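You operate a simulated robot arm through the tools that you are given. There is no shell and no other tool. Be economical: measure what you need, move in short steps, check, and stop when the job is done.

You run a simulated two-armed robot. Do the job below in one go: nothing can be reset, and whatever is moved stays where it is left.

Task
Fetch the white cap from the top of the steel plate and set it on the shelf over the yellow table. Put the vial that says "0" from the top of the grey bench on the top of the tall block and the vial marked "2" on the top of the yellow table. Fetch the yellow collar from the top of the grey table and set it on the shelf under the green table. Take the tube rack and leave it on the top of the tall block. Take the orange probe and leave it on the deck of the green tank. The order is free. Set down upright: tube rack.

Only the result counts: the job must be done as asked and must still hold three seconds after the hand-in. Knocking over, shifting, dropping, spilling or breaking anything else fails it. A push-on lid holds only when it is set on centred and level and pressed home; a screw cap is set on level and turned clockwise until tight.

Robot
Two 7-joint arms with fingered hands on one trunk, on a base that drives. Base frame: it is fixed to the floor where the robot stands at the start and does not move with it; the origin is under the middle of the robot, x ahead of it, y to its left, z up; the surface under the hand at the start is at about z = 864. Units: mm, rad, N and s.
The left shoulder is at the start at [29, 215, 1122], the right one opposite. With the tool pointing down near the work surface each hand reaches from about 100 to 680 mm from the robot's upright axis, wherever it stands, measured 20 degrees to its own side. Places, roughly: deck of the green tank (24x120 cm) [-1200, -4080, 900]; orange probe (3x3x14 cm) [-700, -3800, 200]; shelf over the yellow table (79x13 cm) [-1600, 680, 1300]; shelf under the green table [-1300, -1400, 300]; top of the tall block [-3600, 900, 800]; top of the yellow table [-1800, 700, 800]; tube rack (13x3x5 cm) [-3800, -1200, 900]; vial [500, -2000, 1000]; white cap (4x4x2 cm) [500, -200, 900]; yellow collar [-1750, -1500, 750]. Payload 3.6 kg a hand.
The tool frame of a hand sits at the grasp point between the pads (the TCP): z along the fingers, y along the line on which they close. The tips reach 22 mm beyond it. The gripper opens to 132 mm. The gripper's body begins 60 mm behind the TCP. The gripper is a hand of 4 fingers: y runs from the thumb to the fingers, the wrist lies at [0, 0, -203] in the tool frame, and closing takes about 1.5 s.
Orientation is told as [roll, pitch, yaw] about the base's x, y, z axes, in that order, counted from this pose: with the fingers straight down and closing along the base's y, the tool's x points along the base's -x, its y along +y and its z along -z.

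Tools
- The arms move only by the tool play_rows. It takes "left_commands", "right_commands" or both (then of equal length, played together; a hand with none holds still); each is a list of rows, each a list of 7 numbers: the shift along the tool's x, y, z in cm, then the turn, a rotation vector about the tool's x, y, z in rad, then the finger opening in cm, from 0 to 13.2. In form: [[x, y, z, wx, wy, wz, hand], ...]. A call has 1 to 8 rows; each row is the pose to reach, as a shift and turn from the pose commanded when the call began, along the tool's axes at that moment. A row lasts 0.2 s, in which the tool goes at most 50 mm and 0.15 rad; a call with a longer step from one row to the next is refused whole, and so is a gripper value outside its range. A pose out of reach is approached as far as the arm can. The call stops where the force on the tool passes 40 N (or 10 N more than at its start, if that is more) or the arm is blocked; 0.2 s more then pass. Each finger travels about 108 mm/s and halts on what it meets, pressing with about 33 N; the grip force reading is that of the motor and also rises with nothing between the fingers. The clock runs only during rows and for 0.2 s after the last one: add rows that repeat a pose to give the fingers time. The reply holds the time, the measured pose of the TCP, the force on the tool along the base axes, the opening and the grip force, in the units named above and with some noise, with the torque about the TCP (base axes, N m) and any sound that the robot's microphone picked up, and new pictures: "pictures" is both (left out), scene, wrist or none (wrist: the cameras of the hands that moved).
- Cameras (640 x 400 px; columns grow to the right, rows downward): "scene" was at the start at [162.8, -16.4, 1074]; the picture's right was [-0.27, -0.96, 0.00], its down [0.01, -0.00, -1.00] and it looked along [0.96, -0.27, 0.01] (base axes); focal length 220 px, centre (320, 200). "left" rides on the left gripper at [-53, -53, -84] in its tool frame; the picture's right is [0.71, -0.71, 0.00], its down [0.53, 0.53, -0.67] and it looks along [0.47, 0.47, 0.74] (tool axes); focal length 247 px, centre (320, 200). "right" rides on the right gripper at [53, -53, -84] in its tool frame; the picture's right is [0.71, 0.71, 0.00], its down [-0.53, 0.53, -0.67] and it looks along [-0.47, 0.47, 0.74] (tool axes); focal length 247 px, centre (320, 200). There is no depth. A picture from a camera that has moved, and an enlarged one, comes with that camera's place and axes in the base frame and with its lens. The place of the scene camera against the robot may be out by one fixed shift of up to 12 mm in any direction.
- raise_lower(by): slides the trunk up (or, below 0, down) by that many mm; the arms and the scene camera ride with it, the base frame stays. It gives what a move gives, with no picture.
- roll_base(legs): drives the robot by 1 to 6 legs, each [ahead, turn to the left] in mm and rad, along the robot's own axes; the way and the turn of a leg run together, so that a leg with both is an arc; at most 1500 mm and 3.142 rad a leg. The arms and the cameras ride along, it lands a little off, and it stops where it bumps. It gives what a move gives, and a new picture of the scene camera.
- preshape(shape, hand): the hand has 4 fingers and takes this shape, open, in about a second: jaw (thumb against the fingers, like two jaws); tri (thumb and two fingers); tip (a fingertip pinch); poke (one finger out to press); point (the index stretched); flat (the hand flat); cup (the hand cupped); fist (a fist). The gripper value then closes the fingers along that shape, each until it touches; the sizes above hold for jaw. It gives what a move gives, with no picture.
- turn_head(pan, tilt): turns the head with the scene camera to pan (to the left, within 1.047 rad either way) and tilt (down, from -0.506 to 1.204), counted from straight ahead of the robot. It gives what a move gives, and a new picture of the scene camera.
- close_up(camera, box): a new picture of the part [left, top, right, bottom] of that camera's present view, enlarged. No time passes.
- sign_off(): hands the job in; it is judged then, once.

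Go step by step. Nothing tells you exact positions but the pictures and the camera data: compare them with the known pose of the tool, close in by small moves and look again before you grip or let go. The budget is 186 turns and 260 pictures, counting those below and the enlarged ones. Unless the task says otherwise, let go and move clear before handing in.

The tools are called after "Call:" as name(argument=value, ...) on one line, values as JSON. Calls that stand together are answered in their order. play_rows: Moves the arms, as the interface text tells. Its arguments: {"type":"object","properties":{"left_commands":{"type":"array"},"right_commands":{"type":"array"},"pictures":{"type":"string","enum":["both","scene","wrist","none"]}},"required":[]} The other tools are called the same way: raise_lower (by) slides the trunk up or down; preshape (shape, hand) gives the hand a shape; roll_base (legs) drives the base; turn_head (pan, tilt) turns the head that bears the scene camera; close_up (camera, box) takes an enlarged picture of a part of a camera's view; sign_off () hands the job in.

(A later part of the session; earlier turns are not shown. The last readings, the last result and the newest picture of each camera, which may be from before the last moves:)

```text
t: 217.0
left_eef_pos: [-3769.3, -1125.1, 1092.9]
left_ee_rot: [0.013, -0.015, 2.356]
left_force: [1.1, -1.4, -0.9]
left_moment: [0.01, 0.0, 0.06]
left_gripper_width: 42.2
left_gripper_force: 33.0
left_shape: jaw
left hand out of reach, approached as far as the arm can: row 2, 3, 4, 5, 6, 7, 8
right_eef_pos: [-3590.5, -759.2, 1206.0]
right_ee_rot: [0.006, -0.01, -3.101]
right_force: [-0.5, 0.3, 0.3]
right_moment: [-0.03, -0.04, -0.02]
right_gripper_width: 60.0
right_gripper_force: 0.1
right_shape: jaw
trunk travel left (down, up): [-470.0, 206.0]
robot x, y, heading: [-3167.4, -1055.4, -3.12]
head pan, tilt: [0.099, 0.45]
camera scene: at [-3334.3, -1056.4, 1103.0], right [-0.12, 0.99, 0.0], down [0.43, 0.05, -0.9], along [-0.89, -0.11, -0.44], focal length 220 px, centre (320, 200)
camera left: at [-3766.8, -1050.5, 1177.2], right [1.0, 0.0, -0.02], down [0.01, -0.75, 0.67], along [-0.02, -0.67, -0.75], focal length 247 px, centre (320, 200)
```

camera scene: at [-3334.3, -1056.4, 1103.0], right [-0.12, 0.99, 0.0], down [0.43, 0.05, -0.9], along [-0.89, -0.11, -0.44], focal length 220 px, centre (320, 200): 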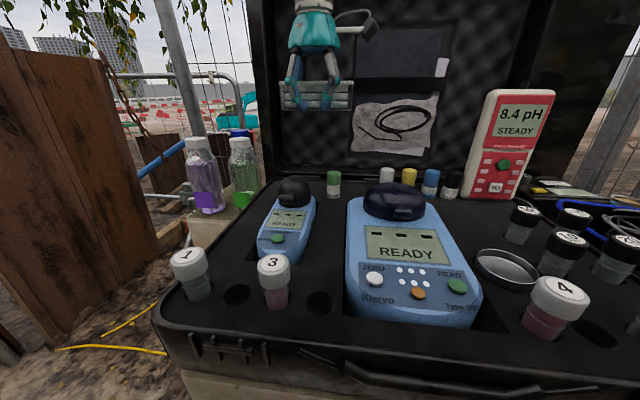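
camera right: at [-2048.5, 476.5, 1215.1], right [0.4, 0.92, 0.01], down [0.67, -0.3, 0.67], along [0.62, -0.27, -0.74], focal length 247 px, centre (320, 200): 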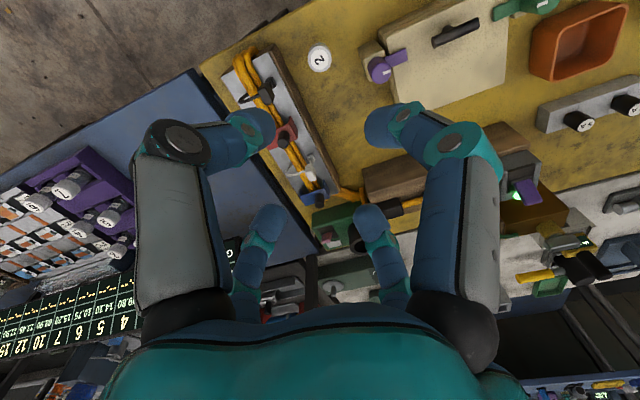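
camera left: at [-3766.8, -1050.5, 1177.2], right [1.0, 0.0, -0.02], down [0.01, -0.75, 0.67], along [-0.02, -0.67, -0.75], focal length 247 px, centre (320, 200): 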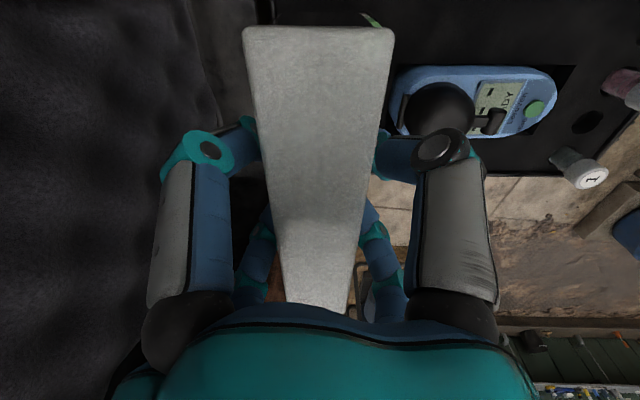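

The rack is up and held level. I'll back the base out, then pull the arm in.

Call:
roll_base(legs=[[-450, 0]])

Call:
play_rows(left_commands=[[2, -2, -0.5, 0, 0, -0.1, 1], [4.5, -4.5, -1, 0, 0, -0.2, 1], [7, -7, -1.5, 0, 0, -0.3, 1], [10, -10, -2, 0, 0, -0.4, 1], [13, -13, -2, 0, 0, -0.5, 1], [16, -16, -2, 0, 0, -0.6, 1], [17, -17, -2, 0, 0, -0.7, 1], [17, -17, -2, 0, 0, -0.785, 1]], pictures="wrist")

```text
t: 219.7
left_eef_pos: [-3315.5, -1116.0, 1093.2]
left_ee_rot: [0.013, -0.015, 2.356]
left_force: [-0.8, 0.0, -0.5]
left_moment: [0.0, -0.03, -0.03]
left_gripper_width: 42.3
left_gripper_force: 32.7
left_shape: jaw
right_eef_pos: [-3138.3, -749.5, 1207.3]
right_ee_rot: [0.005, -0.011, -3.101]
right_force: [0.4, 0.1, 0.2]
right_moment: [0.03, 0.0, 0.0]
right_gripper_width: 60.0
right_gripper_force: 0.1
right_shape: jaw
trunk travel left (down, up): [-470.0, 206.0]
robot x, y, heading: [-2714.8, -1044.1, -3.124]
head pan, tilt: [0.099, 0.45]
camera scene: at [-2882.0, -1047.3, 1103.2], right [-0.12, 0.99, 0.0], down [0.43, 0.05, -0.9], along [-0.89, -0.11, -0.44], focal length 220 px, centre (320, 200)
```

scene: 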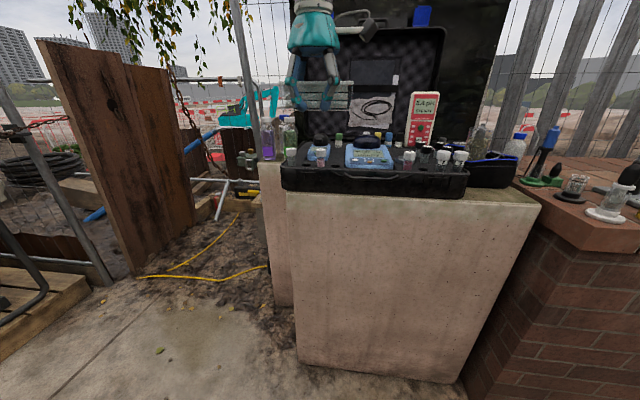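

```text
t: 221.1
left_eef_pos: [-3285.1, -1088.2, 1090.7]
left_ee_rot: [-0.062, 0.098, 3.066]
left_force: [0.8, 0.3, -1.7]
left_moment: [-0.03, -0.02, 0.0]
left_gripper_width: 42.1
left_gripper_force: 33.0
left_shape: jaw
left hand out of reach, approached as far as the arm can: row 1, 2, 3, 4, 5, 6
right_eef_pos: [-3139.1, -750.4, 1207.9]
right_ee_rot: [0.004, -0.009, -3.101]
right_force: [0.4, -0.5, 0.4]
right_moment: [0.05, -0.04, -0.04]
right_gripper_width: 59.7
right_gripper_force: 0.0
right_shape: jaw
trunk travel left (down, up): [-470.0, 206.0]
robot x, y, heading: [-2714.8, -1042.7, -3.122]
head pan, tilt: [0.099, 0.45]
stopped in row 6 (left hand): the arm was blocked; the commanded pose is now the measured one
camera left: at [-3344.0, -1036.3, 1172.9], right [0.75, 0.65, 0.11], down [0.42, -0.6, 0.68], along [0.51, -0.47, -0.72], focal length 247 px, centre (320, 200)
```

left: 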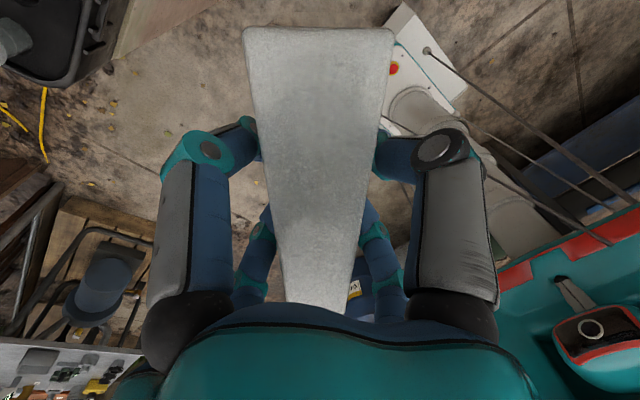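

The arm is near its limit in this posture. I'll try easing it back and outward with smaller steps while levelling it.

Call:
play_rows(left_commands=[[1.5, 2, -1, 0.01, 0.015, 0, 1], [3, 4, -2, 0.02, 0.03, 0, 1], [5, 6.5, -2.5, 0.035, 0.045, 0, 1], [7, 9, -3, 0.05, 0.06, 0, 1], [9, 11, -3, 0.06, 0.08, 0, 1], [12, 13, -3, 0.069, 0.093, 0, 1], [12, 13, -3, 0.069, 0.093, 0, 1]], pictures="none")

```text
t: 222.7
left_eef_pos: [-3293.9, -1199.2, 1140.5]
left_ee_rot: [-0.128, 0.191, 3.051]
left_force: [-0.3, -0.8, -1.4]
left_moment: [-0.02, -0.04, 0.03]
left_gripper_width: 42.2
left_gripper_force: 33.4
left_shape: jaw
left hand out of reach, approached as far as the arm can: row 1, 2, 3, 4, 5, 6, 7
right_eef_pos: [-3138.5, -748.9, 1207.8]
right_ee_rot: [0.005, -0.011, -3.102]
right_force: [-0.2, 0.8, 0.3]
right_moment: [0.02, -0.01, 0.03]
right_gripper_width: 60.2
right_gripper_force: 0.2
right_shape: jaw
trunk travel left (down, up): [-470.0, 206.0]
robot x, y, heading: [-2716.6, -1042.6, -3.129]
head pan, tilt: [0.099, 0.45]
```

My tilt correction had the wrong sign. I'll reverse it and retract further.

Call:
play_rows(left_commands=[[3, 0, 0, -0.03, -0.04, 0, 1], [6, 0, 0, -0.06, -0.08, 0, 1], [9, 0, 0, -0.09, -0.12, 0, 1], [12, 0, 0, -0.12, -0.16, 0, 1], [15, 0, 0, -0.14, -0.19, 0, 1], [18, 0, 0, -0.14, -0.19, 0, 1], [21, 0, 0, -0.14, -0.19, 0, 1], [21, 0, 0, -0.14, -0.19, 0, 1]], pictures="scene")

```text
t: 224.5
left_eef_pos: [-3298.0, -1188.9, 1229.8]
left_ee_rot: [0.013, 0.003, 3.063]
left_force: [-0.4, -0.2, -0.9]
left_moment: [-0.01, 0.01, 0.01]
left_gripper_width: 41.8
left_gripper_force: 32.9
left_shape: jaw
left hand out of reach, approached as far as the arm can: row 1, 2, 3, 4, 5, 6, 7, 8
right_eef_pos: [-3139.0, -749.9, 1207.9]
right_ee_rot: [0.005, -0.01, -3.101]
right_force: [-0.5, -0.1, -0.1]
right_moment: [-0.01, -0.01, 0.01]
right_gripper_width: 60.2
right_gripper_force: 0.1
right_shape: jaw
trunk travel left (down, up): [-470.0, 206.0]
robot x, y, heading: [-2715.4, -1044.5, -3.125]
head pan, tilt: [0.099, 0.45]
camera scene: at [-2883.0, -1047.5, 1103.0], right [-0.12, 0.99, 0.0], down [0.43, 0.05, -0.9], along [-0.89, -0.11, -0.44], focal length 220 px, centre (320, 200)
```

scene: 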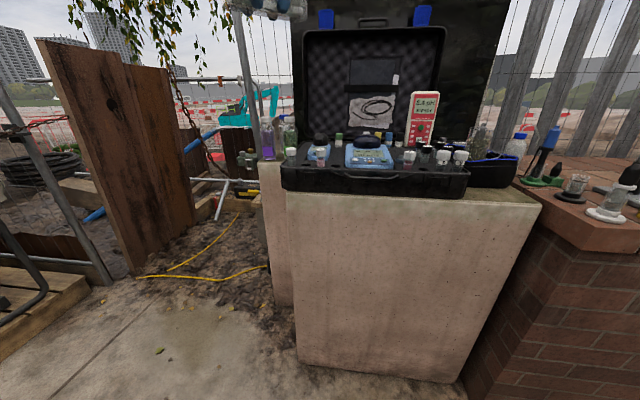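

The left arm seems stuck fully straight. I'll combine lowering with retracting, so the elbow has to bend.

Call:
play_rows(left_commands=[[1, 1, 3, 0, 0, 0, 1], [3, 2, 6, 0, 0, 0, 1], [6, 3, 9, 0, 0, 0, 1], [9, 3, 12, 0, 0, 0, 1], [12, 3, 15, 0, 0, 0, 1], [15, 3, 17, 0, 0, 0, 1], [18, 3, 19, 0, 0, 0, 1], [21, 3, 19, 0, 0, 0, 1]], pictures="none")

```text
t: 226.3
left_eef_pos: [-3336.5, -1187.9, 1075.6]
left_ee_rot: [0.011, 0.0, 3.063]
left_force: [-0.4, -0.3, -1.4]
left_moment: [-0.01, -0.01, 0.02]
left_gripper_width: 41.9
left_gripper_force: 33.2
left_shape: jaw
left hand out of reach, approached as far as the arm can: row 1, 2, 3, 4, 5, 6, 7, 8
right_eef_pos: [-3138.0, -749.3, 1206.7]
right_ee_rot: [0.006, -0.01, -3.103]
right_force: [0.2, -0.3, 0.6]
right_moment: [-0.01, -0.01, 0.0]
right_gripper_width: 60.4
right_gripper_force: 0.1
right_shape: jaw
trunk travel left (down, up): [-470.0, 206.0]
robot x, y, heading: [-2712.5, -1041.8, -3.125]
head pan, tilt: [0.099, 0.45]
```

The arm still won't bend in this branch. I'll rotate the hand back to the yaw it had when it last retracted freely, then retract again.

Call:
play_rows(left_commands=[[0, 0, 0, 0, 0, 0.15, 1], [0, 0, 0, 0, 0, 0.3, 1], [0, 0, 0, 0, 0, 0.45, 1], [0, 0, 0, 0, 0, 0.6, 1], [0, 0, 0, 0, 0, 0.75, 1], [0, 0, 0, 0, 0, 0.9, 1], [0, 0, 0, 0, 0, 1.05, 1], [0, 0, 0, 0, 0, 1.2, 1]], pictures="none")

Call:
play_rows(left_commands=[[0.5, -1, 0, 0, 0, 0.1, 1], [1, -2.5, 0, 0, 0, 0.2, 1], [1.5, -5, 0, 0, 0, 0.3, 1], [2, -8, 0, 0, 0, 0.3, 1], [2, -11, 0, 0, 0, 0.3, 1], [2, -14, 0, 0, 0, 0.3, 1], [2, -17, 0, 0, 0, 0.3, 1]], pictures="none")

```text
t: 228.1
left_eef_pos: [-3337.7, -1189.5, 1073.4]
left_ee_rot: [0.003, 0.009, 1.858]
left_force: [0.5, 1.2, -2.7]
left_moment: [0.03, -0.03, -0.02]
left_gripper_width: 41.9
left_gripper_force: 32.6
left_shape: jaw
right_eef_pos: [-3138.5, -749.7, 1207.1]
right_ee_rot: [0.004, -0.008, -3.1]
right_force: [-0.5, -0.2, 0.1]
right_moment: [-0.02, 0.01, 0.02]
right_gripper_width: 60.1
right_gripper_force: 0.0
right_shape: jaw
trunk travel left (down, up): [-470.0, 206.0]
robot x, y, heading: [-2716.4, -1040.6, -3.119]
head pan, tilt: [0.099, 0.45]
```

```text
t: 229.7
left_eef_pos: [-3331.2, -1176.5, 1088.9]
left_ee_rot: [0.001, 0.013, 1.561]
left_force: [-0.1, 0.5, -1.3]
left_moment: [0.0, -0.03, 0.02]
left_gripper_width: 41.8
left_gripper_force: 33.3
left_shape: jaw
left hand out of reach, approached as far as the arm can: row 1, 2, 3, 4, 5, 6, 7
right_eef_pos: [-3138.8, -750.0, 1207.7]
right_ee_rot: [0.004, -0.011, -3.101]
right_force: [0.9, -0.5, -0.8]
right_moment: [0.03, 0.0, 0.02]
right_gripper_width: 60.1
right_gripper_force: 0.0
right_shape: jaw
trunk travel left (down, up): [-470.0, 206.0]
robot x, y, heading: [-2713.2, -1039.4, -3.124]
head pan, tilt: [0.099, 0.45]
```

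I'll try a sideways sweep inward, which should make the elbow flex.

Call:
play_rows(left_commands=[[-3, -1, 0, 0, 0, 0, 1], [-6, -2.5, 0, 0, 0, 0, 1], [-9, -4, 0, 0, 0, 0, 1], [-12, -6, 0, 0, 0, 0, 1], [-15, -9, 0, 0, 0, 0, 1], [-18, -12, 0, 0, 0, 0, 1], [-20, -16, 0, 0, 0, 0, 1], [-20, -20, 0, 0, 0, 0, 1]], pictures="none")

```text
t: 231.1
left_eef_pos: [-3300.3, -1091.4, 1076.1]
left_ee_rot: [-0.041, -0.024, 1.735]
left_force: [1.0, -0.5, -0.3]
left_moment: [0.02, 0.01, -0.03]
left_gripper_width: 41.7
left_gripper_force: 32.9
left_shape: jaw
left hand out of reach, approached as far as the arm can: row 2, 3, 4, 5, 6
right_eef_pos: [-3138.6, -749.7, 1206.8]
right_ee_rot: [0.005, -0.01, -3.104]
right_force: [0.0, -0.5, -0.5]
right_moment: [0.01, -0.01, -0.01]
right_gripper_width: 59.8
right_gripper_force: 0.2
right_shape: jaw
trunk travel left (down, up): [-470.0, 206.0]
robot x, y, heading: [-2712.0, -1038.8, -3.121]
head pan, tilt: [0.099, 0.45]
stopped in row 6 (left hand): the arm was blocked; the commanded pose is now the measured one
```

The arm gets blocked there too. I'll look at it directly.

Call:
turn_head(pan=0.55, tilt=-0.35)

```text
t: 232.2
left_eef_pos: [-3301.0, -1091.1, 1076.5]
left_ee_rot: [-0.039, -0.025, 1.734]
left_force: [-0.7, 0.5, -1.0]
left_moment: [0.01, 0.01, -0.03]
left_gripper_width: 41.9
left_gripper_force: 32.8
left_shape: jaw
right_eef_pos: [-3139.3, -750.5, 1207.4]
right_ee_rot: [0.005, -0.01, -3.101]
right_force: [0.8, 0.0, -0.5]
right_moment: [0.04, 0.0, 0.0]
right_gripper_width: 59.8
right_gripper_force: 0.0
right_shape: jaw
trunk travel left (down, up): [-470.0, 206.0]
robot x, y, heading: [-2715.8, -1042.3, -3.123]
head pan, tilt: [0.55, -0.351]
camera scene: at [-2855.7, -1077.3, 1174.0], right [-0.54, 0.84, 0.0], down [-0.29, -0.18, -0.94], along [-0.79, -0.51, 0.34], focal length 220 px, centre (320, 200)
```

scene: 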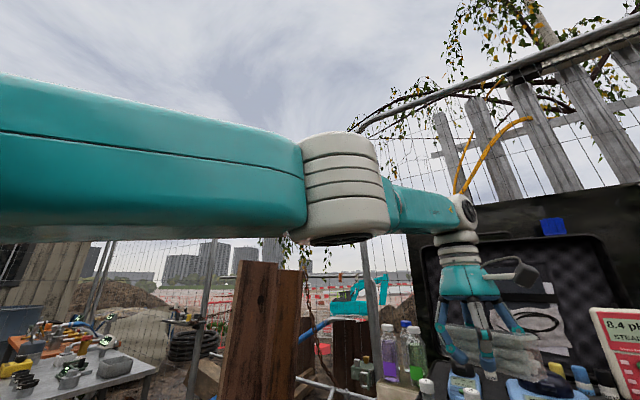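

The arm is straight, with the elbow axis vertical. I'll sweep the hand outward to the left while pulling back.

Call:
play_rows(left_commands=[[4.6, 0.3, 0, 0, 0, 0, 1], [9.2, 0.3, 0, 0, 0, 0, 1], [13.8, 0, 0, 0, 0, 0, 1], [18.4, -1, 0, 0, 0, 0, 1], [23, -2.5, 0, 0, 0, 0, 1], [27.5, -4, 0, 0, 0, 0, 1], [32, -6, 0, 0, 0, 0, 1], [36.5, -8, 0, 0, 0, 0, 1]], pictures="none")

```text
t: 234.0
left_eef_pos: [-3336.9, -1393.0, 1093.4]
left_ee_rot: [-0.042, -0.026, 1.728]
left_force: [0.1, -0.3, -0.3]
left_moment: [0.05, 0.02, -0.03]
left_gripper_width: 41.5
left_gripper_force: 33.3
left_shape: jaw
left hand out of reach, approached as far as the arm can: row 1, 2, 3, 4, 5, 6, 7, 8
right_eef_pos: [-3139.4, -753.7, 1207.9]
right_ee_rot: [0.004, -0.01, -3.1]
right_force: [0.1, -0.3, 0.4]
right_moment: [0.02, -0.02, 0.01]
right_gripper_width: 60.1
right_gripper_force: 0.1
right_shape: jaw
trunk travel left (down, up): [-470.0, 206.0]
robot x, y, heading: [-2714.4, -1044.7, -3.122]
head pan, tilt: [0.55, -0.351]
```

The elbow should flex when sweeping inward from out here. I'll move inward and back together.

Call:
play_rows(left_commands=[[-2.8, -2.5, 0, 0, 0, 0, 1], [-5.6, -5, 0, 0, 0, 0, 1], [-8.4, -8, 0, 0, 0, 0, 1], [-11, -11, 0, 0, 0, 0, 1], [-13, -14.5, 0, 0, 0, 0, 1], [-15, -18, 0, 0, 0, 0, 1], [-16, -22, 0, 0, 0, 0, 1], [-16, -24, 0, 0, 0, 0, 1]], pictures="none")

```text
t: 235.8
left_eef_pos: [-3126.6, -1191.0, 1106.1]
left_ee_rot: [-0.04, -0.023, 1.728]
left_force: [-0.2, -0.1, -1.0]
left_moment: [0.02, 0.01, -0.03]
left_gripper_width: 40.8
left_gripper_force: 32.6
left_shape: jaw
right_eef_pos: [-3138.3, -750.5, 1208.1]
right_ee_rot: [0.004, -0.011, -3.101]
right_force: [-0.1, -0.3, 0.1]
right_moment: [0.0, 0.0, 0.02]
right_gripper_width: 60.4
right_gripper_force: 0.0
right_shape: jaw
trunk travel left (down, up): [-470.0, 206.0]
robot x, y, heading: [-2715.0, -1043.3, -3.118]
head pan, tilt: [0.55, -0.351]
```

The elbow is bent again and the rack is still held. Now I'll drive to the tall block: turn right to +y, drive about 1850 mm, then turn back to face it.

Call:
roll_base(legs=[[0, -0.9]])

Call:
roll_base(legs=[[0, -0.7], [900, 0], [900, 0]])

Call:
roll_base(legs=[[0, 0.9]])

Call:
turn_head(pan=0.4, tilt=0.3)

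```text
t: 238.6
left_eef_pos: [-3091.9, -818.8, 1109.2]
left_ee_rot: [-0.04, -0.02, 0.853]
left_force: [0.8, -0.3, -1.2]
left_moment: [0.0, 0.02, 0.01]
left_gripper_width: 40.7
left_gripper_force: 33.1
left_shape: jaw
right_eef_pos: [-2760.8, -525.9, 1207.5]
right_ee_rot: [0.009, -0.009, 2.305]
right_force: [0.6, 0.8, 0.1]
right_moment: [0.02, 0.03, 0.03]
right_gripper_width: 60.2
right_gripper_force: 0.0
right_shape: jaw
trunk travel left (down, up): [-470.0, 206.0]
robot x, y, heading: [-2747.1, -1069.5, 2.271]
head pan, tilt: [0.55, -0.351]
stopped in leg 1: the robot was blocked; the commanded pose is now the measured one
camera scene: at [-2865.7, -977.4, 1174.2], right [0.32, 0.95, 0.0], down [-0.33, 0.11, -0.94], along [-0.89, 0.3, 0.34], focal length 220 px, centre (320, 200)
```

scene: 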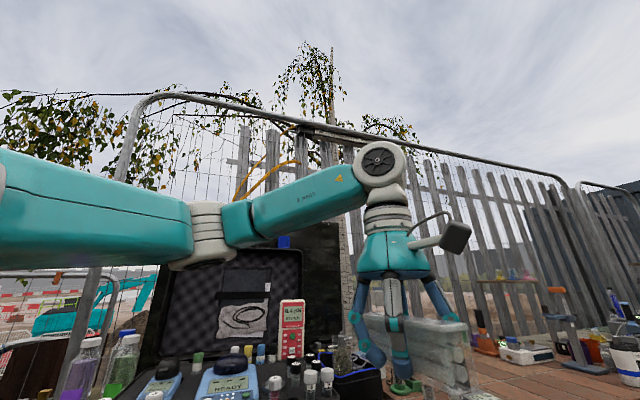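

```text
t: 249.5
left_eef_pos: [-2871.7, 1136.9, 1108.1]
left_ee_rot: [-0.041, -0.022, 0.165]
left_force: [0.3, -0.2, -0.5]
left_moment: [-0.02, 0.01, 0.03]
left_gripper_width: 40.6
left_gripper_force: 33.2
left_shape: jaw
right_eef_pos: [-2429.9, 1153.0, 1209.2]
right_ee_rot: [0.005, -0.011, 1.618]
right_force: [-0.2, -0.5, -0.3]
right_moment: [0.0, 0.01, -0.02]
right_gripper_width: 60.1
right_gripper_force: 0.1
right_shape: jaw
trunk travel left (down, up): [-470.0, 206.0]
robot x, y, heading: [-2759.1, 721.6, 1.585]
head pan, tilt: [0.55, -0.351]
camera scene: at [-2801.3, 871.1, 1174.0], right [0.84, 0.54, 0.0], down [-0.18, 0.29, -0.94], along [-0.5, 0.79, 0.34], focal length 220 px, centre (320, 200)
```

scene: 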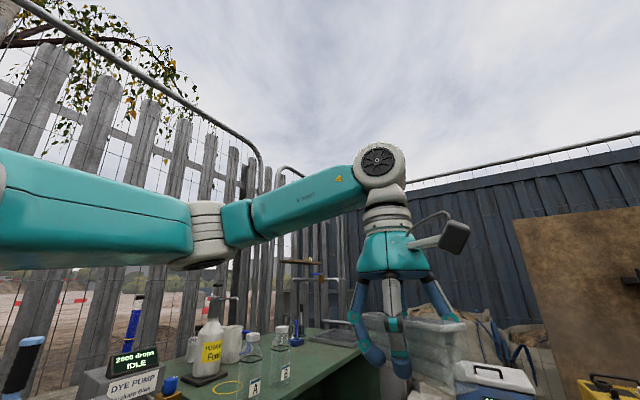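

```text
t: 252.3
left_eef_pos: [-3154.9, 889.5, 1108.1]
left_ee_rot: [-0.039, -0.023, 1.071]
left_force: [-0.2, -1.0, -0.9]
left_moment: [0.01, 0.0, -0.02]
left_gripper_width: 40.7
left_gripper_force: 33.3
left_shape: jaw
right_eef_pos: [-2894.9, 1247.2, 1209.6]
right_ee_rot: [0.006, -0.01, 2.524]
right_force: [0.3, 0.3, -0.1]
right_moment: [0.01, -0.02, -0.03]
right_gripper_width: 60.0
right_gripper_force: 0.1
right_shape: jaw
trunk travel left (down, up): [-470.0, 206.0]
robot x, y, heading: [-2732.3, 756.7, 2.491]
head pan, tilt: [0.55, -0.351]
camera scene: at [-2871.9, 818.3, 1174.0], right [0.1, 0.99, 0.0], down [-0.34, 0.03, -0.94], along [-0.93, 0.1, 0.34], focal length 220 px, centre (320, 200)
```

scene: 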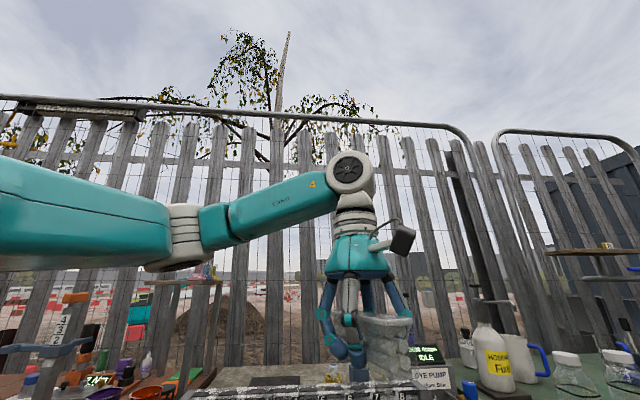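

```text
t: 253.3
left_eef_pos: [-3155.1, 888.7, 1107.5]
left_ee_rot: [-0.039, -0.021, 1.072]
left_force: [0.2, 0.2, -1.0]
left_moment: [0.0, 0.01, -0.02]
left_gripper_width: 41.0
left_gripper_force: 33.1
left_shape: jaw
right_eef_pos: [-2895.2, 1245.3, 1208.5]
right_ee_rot: [0.005, -0.009, 2.525]
right_force: [-0.5, -0.5, 0.7]
right_moment: [0.02, 0.0, -0.02]
right_gripper_width: 59.9
right_gripper_force: 0.1
right_shape: jaw
trunk travel left (down, up): [-470.0, 206.0]
robot x, y, heading: [-2732.0, 755.4, 2.489]
head pan, tilt: [0.4, 0.3]
camera scene: at [-2887.1, 832.6, 1117.0], right [0.25, 0.97, 0.0], down [0.29, -0.07, -0.96], along [-0.93, 0.24, -0.3], focal length 220 px, centre (320, 200)
```

scene: 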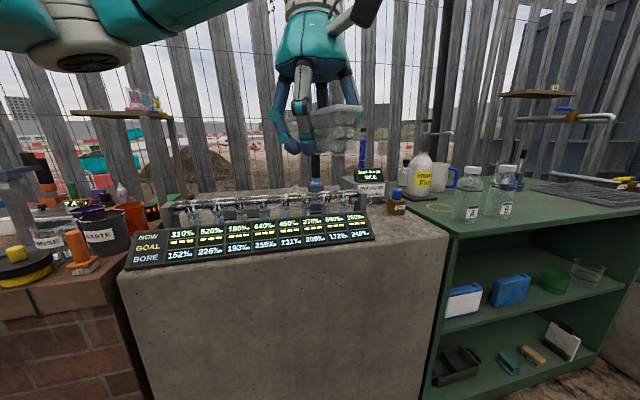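

The tall block's top carries a display panel, a manifold and a dye pump. I'll raise the trunk for a better look at the free space.

Call:
raise_lower(by=200)

Call:
turn_head(pan=0.5, tilt=0.5)

Call:
close_up(camera="scene", box=[130, 100, 490, 325])

```text
t: 255.5
left_eef_pos: [-3156.0, 888.3, 1308.6]
left_ee_rot: [-0.041, -0.023, 1.071]
left_force: [-0.8, -0.1, -0.9]
left_moment: [0.01, -0.02, 0.01]
left_gripper_width: 40.5
left_gripper_force: 33.3
left_shape: jaw
right_eef_pos: [-2895.2, 1245.3, 1410.3]
right_ee_rot: [0.004, -0.012, 2.525]
right_force: [0.6, -0.5, -0.1]
right_moment: [-0.04, 0.01, 0.01]
right_gripper_width: 60.2
right_gripper_force: 0.1
right_shape: jaw
trunk travel left (down, up): [-670.0, 6.0]
robot x, y, heading: [-2732.6, 761.3, 2.493]
head pan, tilt: [0.4, 0.3]
```

```text
t: 256.2
left_eef_pos: [-3155.3, 889.4, 1307.7]
left_ee_rot: [-0.042, -0.023, 1.072]
left_force: [-0.7, 0.6, -0.5]
left_moment: [0.02, 0.03, 0.04]
left_gripper_width: 40.7
left_gripper_force: 33.0
left_shape: jaw
right_eef_pos: [-2895.9, 1245.9, 1410.1]
right_ee_rot: [0.005, -0.01, 2.525]
right_force: [0.1, -0.3, -0.7]
right_moment: [0.0, -0.02, 0.0]
right_gripper_width: 60.0
right_gripper_force: 0.0
right_shape: jaw
trunk travel left (down, up): [-670.0, 6.0]
robot x, y, heading: [-2735.8, 753.0, 2.493]
head pan, tilt: [0.499, 0.499]
camera scene: at [-2885.6, 823.8, 1299.8], right [0.15, 0.99, 0.0], down [0.47, -0.07, -0.88], along [-0.87, 0.13, -0.48], focal length 220 px, centre (320, 200)
```

scene: 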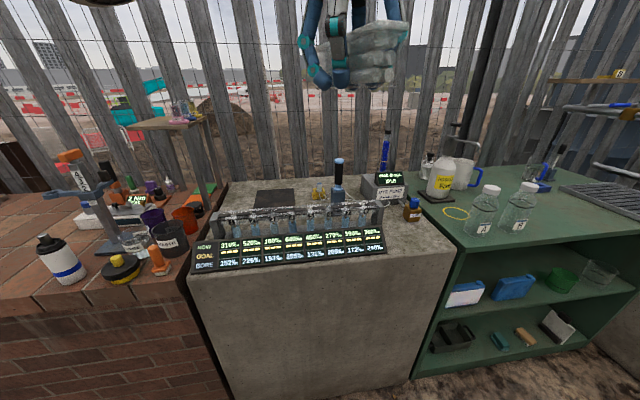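

```text
1.78 times, centred on (310, 212) of scene
camera zoom: at [-2885.6, 823.8, 1299.8], right [0.15, 0.99, 0.0], down [0.47, -0.07, -0.88], along [-0.87, 0.13, -0.48], focal length 392 px, centre (338, 178)
```

zoom: 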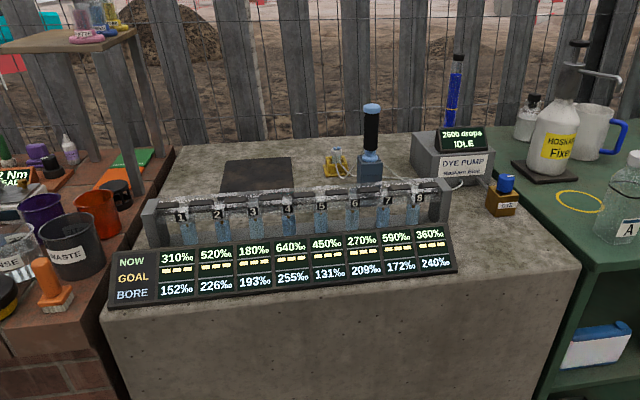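

There's a free patch at the block's front right: x between -3376 and -3530, y between 1170 and 1340, z ≈ 817. I'll reposition so it lies in front of the left hand.

Call:
roll_base(legs=[[0, -0.59], [620, 0]])

Call:
roll_base(legs=[[0, 0.8]])

Call:
roll_base(legs=[[0, 0.44], [150, 0]])

Call:
raise_lower(by=-230)

Call:
turn_head(pan=0.2, tilt=0.6)

```text
t: 261.4
left_eef_pos: [-3206.6, 1691.3, 1309.0]
left_ee_rot: [-0.041, -0.022, 0.476]
left_force: [-1.0, 0.1, -0.9]
left_moment: [-0.08, -0.03, -0.04]
left_gripper_width: 40.5
left_gripper_force: 32.8
left_shape: jaw
right_eef_pos: [-2790.6, 1841.5, 1409.9]
right_ee_rot: [0.006, -0.013, 1.932]
right_force: [0.1, 0.3, 0.3]
right_moment: [0.04, 0.02, -0.02]
right_gripper_width: 59.8
right_gripper_force: 0.0
right_shape: jaw
trunk travel left (down, up): [-670.0, 6.0]
robot x, y, heading: [-2932.5, 1347.8, 1.897]
head pan, tilt: [0.499, 0.499]
camera scene: at [-3025.0, 1486.4, 1299.8], right [0.68, 0.74, 0.0], down [0.35, -0.32, -0.88], along [-0.65, 0.59, -0.48], focal length 220 px, centre (320, 200)
```

scene: 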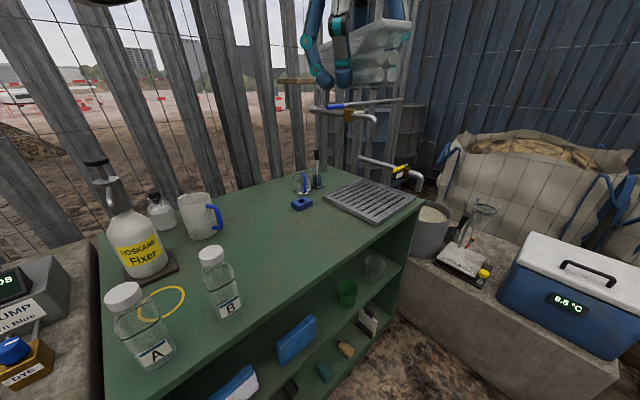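

```text
t: 263.9
left_eef_pos: [-3374.3, 1389.3, 1309.4]
left_ee_rot: [-0.04, -0.021, 1.283]
left_force: [0.4, 0.3, -1.0]
left_moment: [0.0, 0.04, -0.02]
left_gripper_width: 40.5
left_gripper_force: 32.9
left_shape: jaw
right_eef_pos: [-3196.7, 1793.5, 1408.9]
right_ee_rot: [0.005, -0.01, 2.737]
right_force: [-0.9, -0.1, 0.8]
right_moment: [-0.01, -0.01, -0.01]
right_gripper_width: 59.9
right_gripper_force: 0.1
right_shape: jaw
trunk travel left (down, up): [-670.0, 6.0]
robot x, y, heading: [-2919.4, 1382.0, 2.704]
head pan, tilt: [0.499, 0.499]
camera scene: at [-3080.5, 1415.2, 1299.7], right [-0.06, 1.0, 0.0], down [0.48, 0.03, -0.88], along [-0.88, -0.05, -0.48], focal length 220 px, centre (320, 200)
```

scene: 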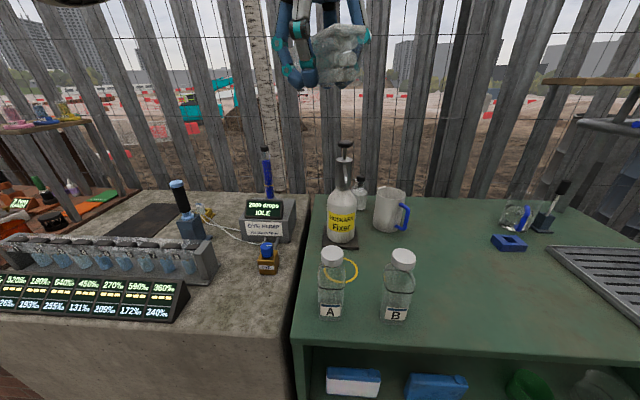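

```text
t: 266.6
left_eef_pos: [-3484.9, 1191.9, 1309.5]
left_ee_rot: [-0.038, -0.024, 1.723]
left_force: [-0.7, -0.4, -0.5]
left_moment: [0.01, 0.01, -0.02]
left_gripper_width: 40.4
left_gripper_force: 32.8
left_shape: jaw
right_eef_pos: [-3494.7, 1632.6, 1411.6]
right_ee_rot: [0.003, -0.011, -3.108]
right_force: [-0.1, -0.6, 0.2]
right_moment: [-0.02, 0.0, -0.03]
right_gripper_width: 59.7
right_gripper_force: 0.1
right_shape: jaw
trunk travel left (down, up): [-670.0, 6.0]
robot x, y, heading: [-3070.6, 1392.5, 3.138]
head pan, tilt: [0.499, 0.499]
camera scene: at [-3226.6, 1354.2, 1299.8], right [-0.48, 0.88, 0.0], down [0.42, 0.23, -0.88], along [-0.77, -0.42, -0.48], focal length 220 px, centre (320, 200)
```

scene: 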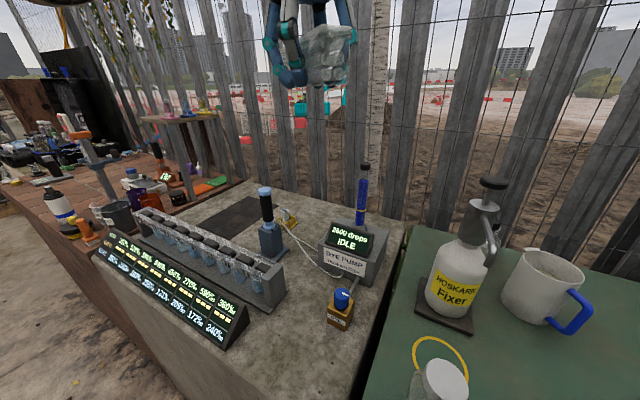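

```text
t: 269.0
left_eef_pos: [-3485.9, 1194.3, 1080.5]
left_ee_rot: [-0.038, -0.023, 1.722]
left_force: [0.6, -0.8, -1.9]
left_moment: [0.04, 0.0, 0.02]
left_gripper_width: 40.6
left_gripper_force: 33.1
left_shape: jaw
right_eef_pos: [-3495.1, 1635.6, 1180.7]
right_ee_rot: [0.006, -0.013, -3.105]
right_force: [-1.2, -0.6, -0.4]
right_moment: [-0.01, -0.01, 0.02]
right_gripper_width: 60.0
right_gripper_force: 0.1
right_shape: jaw
trunk travel left (down, up): [-440.0, 236.0]
robot x, y, heading: [-3069.8, 1394.4, 3.145]
head pan, tilt: [0.499, 0.499]
```

```text
t: 269.8
left_eef_pos: [-3485.2, 1193.6, 1080.0]
left_ee_rot: [-0.04, -0.022, 1.724]
left_force: [0.5, -0.1, -0.5]
left_moment: [0.01, -0.03, 0.01]
left_gripper_width: 40.3
left_gripper_force: 33.2
left_shape: jaw
right_eef_pos: [-3496.9, 1635.4, 1181.1]
right_ee_rot: [0.004, -0.012, -3.109]
right_force: [0.6, -0.1, 0.4]
right_moment: [0.0, 0.04, -0.02]
right_gripper_width: 60.3
right_gripper_force: 0.0
right_shape: jaw
trunk travel left (down, up): [-440.0, 236.0]
robot x, y, heading: [-3068.6, 1392.7, 3.139]
head pan, tilt: [0.201, 0.6]
camera scene: at [-3234.8, 1382.4, 1058.9], right [-0.2, 0.98, 0.0], down [0.55, 0.11, -0.82], along [-0.81, -0.16, -0.57], focal length 220 px, centre (320, 200)
```

scene: 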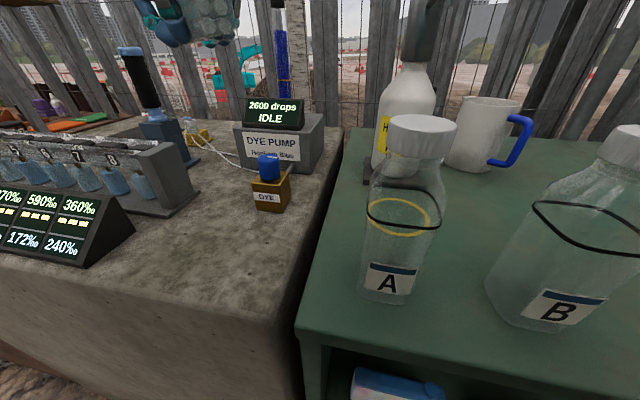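

The clear area spans roughly x -3350 to -3500 and y 1085 to 1320. I'll bring the rack over [-3440, 1185], align it with y, level it and descend partway.

Call:
play_rows(left_commands=[[0.4, -1, 1, -0.01, 0.005, -0.13, 1], [0.8, -2, 2, -0.02, 0.01, -0.26, 1], [1.2, -3.2, 4, -0.03, 0.015, -0.4, 1], [1.6, -4.3, 7, -0.04, 0.022, -0.52, 1], [1.6, -4.3, 11, -0.04, 0.022, -0.632, 1], [1.6, -4.3, 14, -0.04, 0.022, -0.632, 1], [1.6, -4.3, 16, -0.04, 0.022, -0.632, 1], [1.6, -4.3, 16, -0.04, 0.022, -0.632, 1]])

```text
t: 271.6
left_eef_pos: [-3435.2, 1189.1, 922.6]
left_ee_rot: [0.0, 0.015, 2.354]
left_force: [0.7, 0.1, -0.5]
left_moment: [0.0, -0.03, 0.0]
left_gripper_width: 40.3
left_gripper_force: 32.6
left_shape: jaw
right_eef_pos: [-3495.1, 1635.6, 1182.2]
right_ee_rot: [0.006, -0.013, -3.107]
right_force: [0.2, 0.0, 0.2]
right_moment: [0.0, 0.02, 0.01]
right_gripper_width: 59.9
right_gripper_force: 0.1
right_shape: jaw
trunk travel left (down, up): [-440.0, 236.0]
robot x, y, heading: [-3070.0, 1391.8, 3.143]
head pan, tilt: [0.201, 0.6]
camera scene: at [-3234.7, 1382.5, 1058.9], right [-0.2, 0.98, 0.0], down [0.55, 0.11, -0.82], along [-0.81, -0.16, -0.57], focal length 220 px, centre (320, 200)
camera left: at [-3435.8, 1264.6, 1005.2], right [1.0, 0.0, 0.01], down [-0.01, -0.74, 0.68], along [0.01, -0.68, -0.74], focal length 247 px, centre (320, 200)
```

scene: 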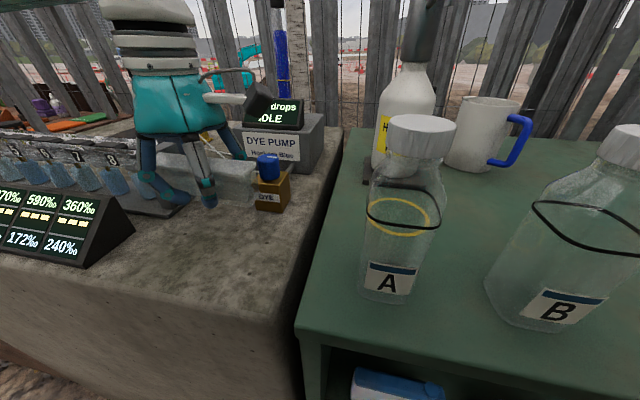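
left: 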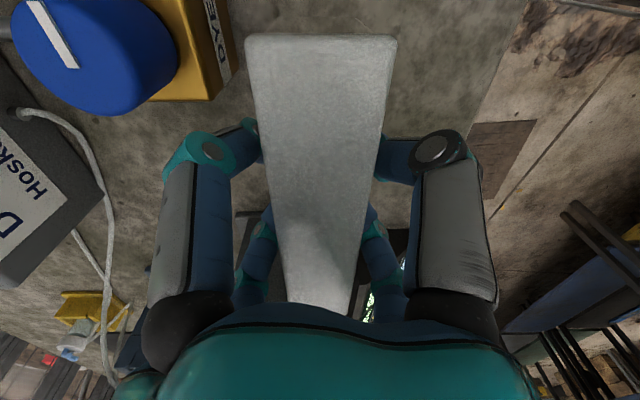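

Clear on all sides once shifted a little away from the DYE cube. I'll lower the rack to the block.

Call:
play_rows(left_commands=[[1, 0.3, 1.5, 0, -0.008, 0, 1], [2, 0.6, 3.5, 0, -0.015, 0, 1], [2, 0.6, 5.5, 0, -0.015, 0, 1], [2, 0.6, 6.5, 0, -0.015, 0, 1], [2, 0.6, 7.0, 0, -0.015, 0, 1], [2, 0.6, 7.5, 0, -0.015, 0, 1], [2, 0.6, 8, 0, -0.015, 0, 1], [2, 0.6, 8.5, 0, -0.015, 0, 1]])

```text
t: 272.5
left_eef_pos: [-3425.2, 1170.2, 874.1]
left_ee_rot: [0.004, -0.009, 2.351]
left_force: [5.1, -0.9, 16.6]
left_moment: [-0.47, -0.05, 0.14]
left_gripper_width: 40.9
left_gripper_force: 33.0
left_shape: jaw
right_eef_pos: [-3494.0, 1635.2, 1182.8]
right_ee_rot: [0.005, -0.013, -3.106]
right_force: [-0.6, 0.2, 0.1]
right_moment: [-0.01, -0.03, -0.02]
right_gripper_width: 59.9
right_gripper_force: 0.0
right_shape: jaw
trunk travel left (down, up): [-440.0, 236.0]
robot x, y, heading: [-3070.8, 1391.2, 3.139]
head pan, tilt: [0.201, 0.6]
stopped in row 4 (left hand): the force on the tool passed its limit at 50 N (the readings are from after the stop); the commanded pose is now the measured one
camera scene: at [-3233.9, 1382.6, 1059.2], right [-0.2, 0.98, 0.0], down [0.55, 0.11, -0.83], along [-0.81, -0.16, -0.56], focal length 220 px, centre (320, 200)
camera left: at [-3424.5, 1245.1, 957.7], right [1.0, 0.0, -0.01], down [0.0, -0.74, 0.67], along [-0.01, -0.67, -0.74], focal length 247 px, centre (320, 200)
```

scene: 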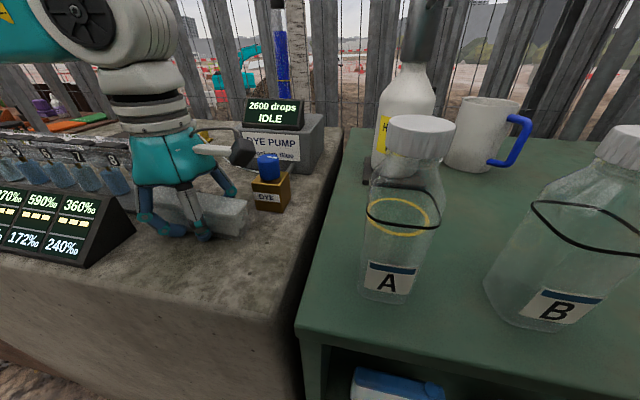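
left: 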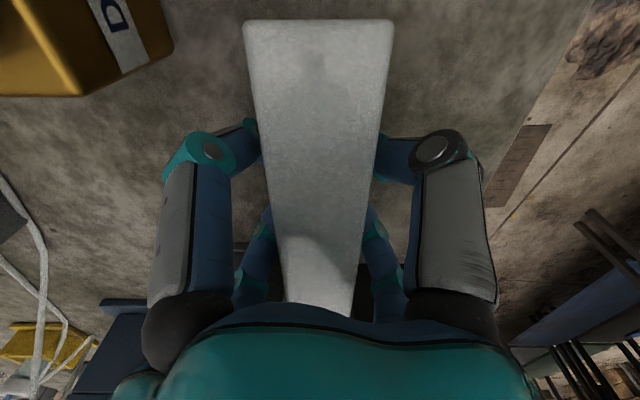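

Contact came earlier than I calculated. I'll zoom in to see whether the rack is on the block or on something else.

Call:
close_up(camera="scene", box=[90, 150, 290, 275])

Call:
close_up(camera="left", box=[220, 180, 420, 305])

```text
3.20 times, centred on (190, 212) of scene
camera zoom: at [-3233.9, 1382.6, 1059.2], right [-0.2, 0.98, 0.0], down [0.55, 0.11, -0.83], along [-0.81, -0.16, -0.56], focal length 705 px, centre (736, 160)
```

zoom: 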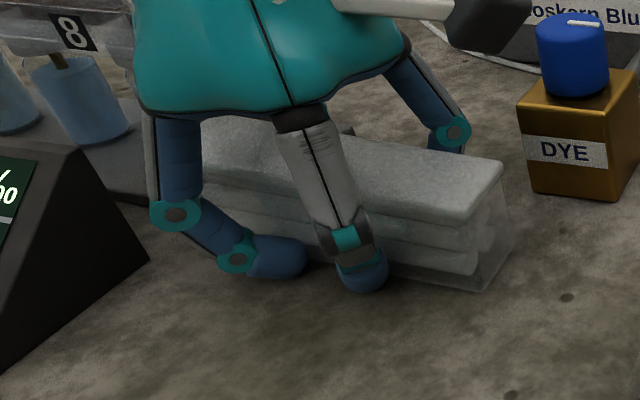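

```text
3.20 times, centred on (320, 242) of left
camera zoom: at [-3424.5, 1245.1, 957.7], right [1.0, 0.0, -0.01], down [0.0, -0.74, 0.67], along [-0.01, -0.67, -0.74], focal length 790 px, centre (320, 64)
```

zoom: 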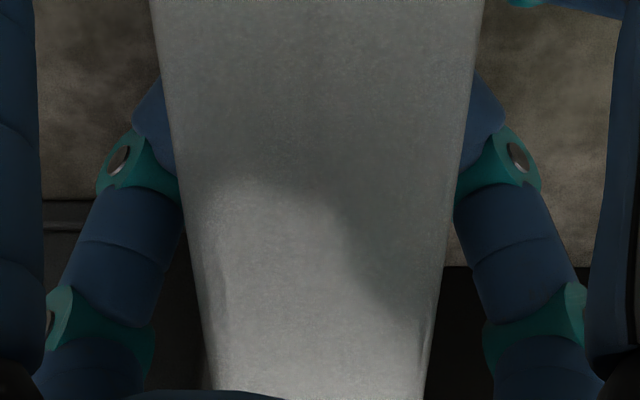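

The rack's bottom edge meets its shadow on the concrete, and the reaction is spread along it, so it is resting on the block. I'll release slowly.

Call:
play_rows(left_commands=[[0, 0, 0, 0, 0, 0, 4.3], [0, 0, 0, 0, 0, 0, 4.8], [0, 0, 0, 0, 0, 0, 5.4], [0, 0, 0, 0, 0, 0, 5.8], [0, 0, 0, 0, 0, 0, 5.8]])

```text
t: 273.7
left_eef_pos: [-3426.6, 1170.5, 871.6]
left_ee_rot: [0.007, -0.006, 2.352]
left_force: [0.7, 1.3, 6.3]
left_moment: [0.0, -0.01, -0.03]
left_gripper_width: 55.7
left_gripper_force: 0.1
left_shape: jaw
right_eef_pos: [-3494.4, 1635.7, 1182.2]
right_ee_rot: [0.005, -0.012, -3.107]
right_force: [0.4, -1.2, 0.6]
right_moment: [0.0, 0.03, -0.02]
right_gripper_width: 60.0
right_gripper_force: 0.0
right_shape: jaw
trunk travel left (down, up): [-440.0, 236.0]
robot x, y, heading: [-3068.4, 1392.0, 3.134]
head pan, tilt: [0.201, 0.6]
camera scene: at [-3234.5, 1382.7, 1059.0], right [-0.2, 0.98, 0.0], down [0.55, 0.11, -0.82], along [-0.81, -0.16, -0.57], focal length 220 px, centre (320, 200)
camera left: at [-3425.1, 1245.1, 956.2], right [1.0, 0.0, -0.01], down [0.0, -0.74, 0.67], along [-0.01, -0.67, -0.74], focal length 247 px, centre (320, 200)
```

scene: 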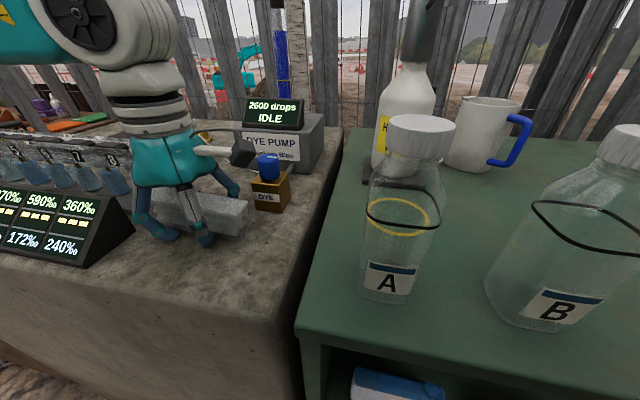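
left: 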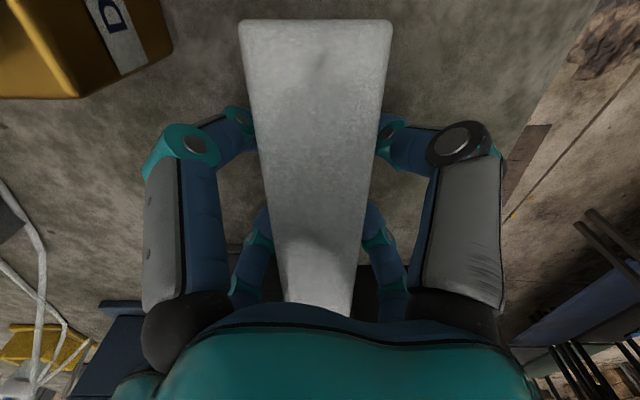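

The rack stayed put, upright. I'll rise clear.

Call:
play_rows(left_commands=[[0, 0, -2, 0, 0, 0, 6], [0, 0, -5, 0, 0, 0, 6.2], [0, 0, -9, 0, 0, 0, 6.2], [0, 0, -13, 0, 0, 0, 6.2], [0, 0, -17, 0, 0, 0, 6.2], [0, 0, -21, 0, 0, 0, 6.2], [2, -2, -24, 0, 0, 0, 6.2], [4, -4, -26, 0, 0, 0, 6.2]], pictures="scene")

```text
t: 275.5
left_eef_pos: [-3367.8, 1168.3, 1131.6]
left_ee_rot: [0.003, -0.004, 2.35]
left_force: [0.0, -0.5, -0.8]
left_moment: [-0.03, -0.01, 0.0]
left_gripper_width: 61.7
left_gripper_force: 0.0
left_shape: jaw
right_eef_pos: [-3494.7, 1636.0, 1182.3]
right_ee_rot: [0.005, -0.013, -3.106]
right_force: [-0.4, -0.6, 0.5]
right_moment: [-0.01, 0.03, 0.02]
right_gripper_width: 59.9
right_gripper_force: 0.1
right_shape: jaw
trunk travel left (down, up): [-440.0, 236.0]
robot x, y, heading: [-3070.3, 1392.9, 3.138]
head pan, tilt: [0.201, 0.6]
camera scene: at [-3234.5, 1382.6, 1059.0], right [-0.2, 0.98, 0.0], down [0.55, 0.11, -0.82], along [-0.81, -0.16, -0.57], focal length 220 px, centre (320, 200)
```

scene: 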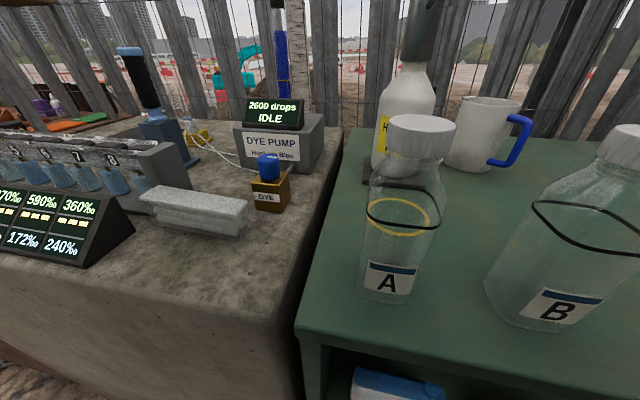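

The rack stands upright on the tall block. Next is the yellow collar: I'll reset the left wrist, back out and drive down the west aisle to the grey table.

Call:
play_rows(left_commands=[[1, -1, 0, 0, 0, -0.13, 6.2], [2, -2, 0, 0, 0, -0.26, 6.2], [3, -3, 0, 0, 0, -0.4, 6.2], [3, -3, 0, 0, 0, -0.53, 6.2], [3, -3, 0, 0, 0, -0.66, 6.2], [3, -3, 0, 0, 0, -0.79, 6.2], [3, -3, 0, 0, 0, -0.79, 6.2]], pictures="none")

Call:
roll_base(legs=[[-400, 0], [0, 0.9]])

Call:
roll_base(legs=[[0, 0.68], [1200, 0], [1200, 0]])

Call:
turn_head(pan=0.75, tilt=0.35)

```text
t: 277.1
left_eef_pos: [-3324.4, 1169.7, 1132.0]
left_ee_rot: [-0.003, -0.009, -3.138]
left_force: [0.7, 0.1, 0.7]
left_moment: [0.02, -0.01, 0.0]
left_gripper_width: 61.9
left_gripper_force: 0.1
left_shape: jaw
right_eef_pos: [-3495.1, 1635.3, 1181.7]
right_ee_rot: [0.004, -0.014, -3.108]
right_force: [0.3, 0.2, -0.6]
right_moment: [-0.01, -0.02, -0.03]
right_gripper_width: 59.9
right_gripper_force: 0.1
right_shape: jaw
trunk travel left (down, up): [-440.0, 236.0]
robot x, y, heading: [-3068.0, 1388.2, 3.137]
head pan, tilt: [0.201, 0.6]
```

```text
t: 281.7
left_eef_pos: [-2677.9, 1050.9, 1132.0]
left_ee_rot: [-0.004, -0.007, -2.315]
left_force: [0.4, -0.2, -0.8]
left_moment: [-0.01, 0.01, 0.0]
left_gripper_width: 61.8
left_gripper_force: 0.0
left_shape: jaw
right_eef_pos: [-3135.2, 1243.6, 1184.5]
right_ee_rot: [0.003, -0.013, -2.282]
right_force: [1.3, -0.6, 0.2]
right_moment: [0.03, 0.03, 0.01]
right_gripper_width: 59.9
right_gripper_force: 0.1
right_shape: jaw
trunk travel left (down, up): [-440.0, 236.0]
robot x, y, heading: [-2692.1, 1414.1, -2.309]
head pan, tilt: [0.201, 0.6]
stopped in leg 2: the robot was blocked; the commanded pose is now the measured one
camera scene: at [-2789.8, 1289.1, 1058.9], right [-0.86, 0.51, 0.0], down [0.29, 0.49, -0.82], along [-0.42, -0.71, -0.57], focal length 220 px, centre (320, 200)
```

scene: 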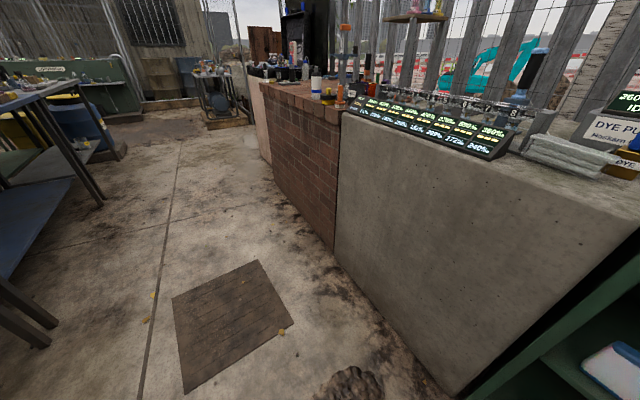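

```text
t: 284.1
left_eef_pos: [-2454.7, 1136.8, 1132.0]
left_ee_rot: [-0.004, -0.007, -1.645]
left_force: [0.4, -0.4, 0.0]
left_moment: [-0.05, 0.04, 0.0]
left_gripper_width: 62.0
left_gripper_force: 0.0
left_shape: jaw
right_eef_pos: [-2932.9, 1002.2, 1184.6]
right_ee_rot: [0.003, -0.012, -1.614]
right_force: [0.5, -0.3, 0.1]
right_moment: [-0.02, 0.04, -0.01]
right_gripper_width: 60.1
right_gripper_force: 0.1
right_shape: jaw
trunk travel left (down, up): [-440.0, 236.0]
robot x, y, heading: [-2723.4, 1412.5, -1.64]
head pan, tilt: [0.201, 0.6]
stopped in leg 1: the robot was blocked; the commanded pose is now the measured one
camera scene: at [-2717.1, 1257.9, 1059.0], right [-0.99, -0.13, 0.0], down [-0.08, 0.56, -0.82], along [0.11, -0.82, -0.57], focal length 220 px, centre (320, 200)
```

scene: 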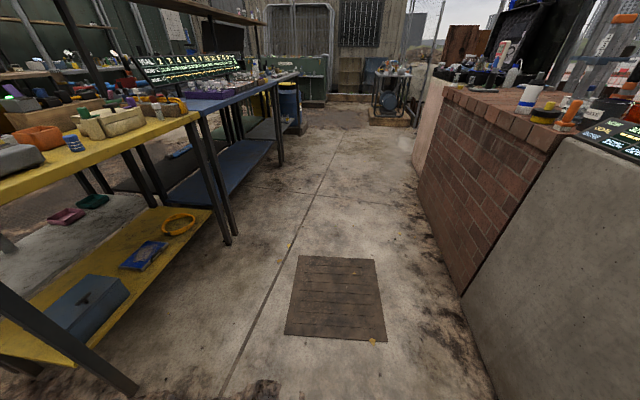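

```text
t: 285.1
left_eef_pos: [-2458.8, 1136.8, 1134.0]
left_ee_rot: [-0.001, -0.006, -1.648]
left_force: [0.3, -0.2, 0.9]
left_moment: [0.01, -0.01, 0.03]
left_gripper_width: 61.9
left_gripper_force: 0.1
left_shape: jaw
right_eef_pos: [-2936.9, 1002.2, 1183.2]
right_ee_rot: [0.005, -0.011, -1.615]
right_force: [-0.3, -0.3, 0.1]
right_moment: [-0.03, 0.02, 0.01]
right_gripper_width: 60.3
right_gripper_force: 0.1
right_shape: jaw
trunk travel left (down, up): [-440.0, 236.0]
robot x, y, heading: [-2727.1, 1410.5, -1.637]
head pan, tilt: [0.75, 0.351]
camera scene: at [-2672.7, 1272.7, 1081.7], right [-0.78, -0.63, 0.0], down [-0.22, 0.27, -0.94], along [0.59, -0.73, -0.34], focal length 220 px, centre (320, 200)
```

scene: 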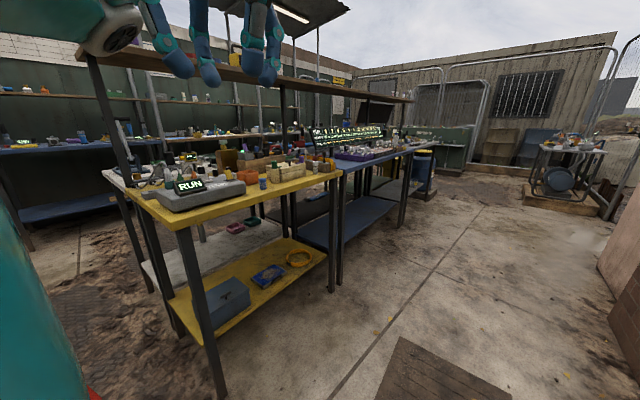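

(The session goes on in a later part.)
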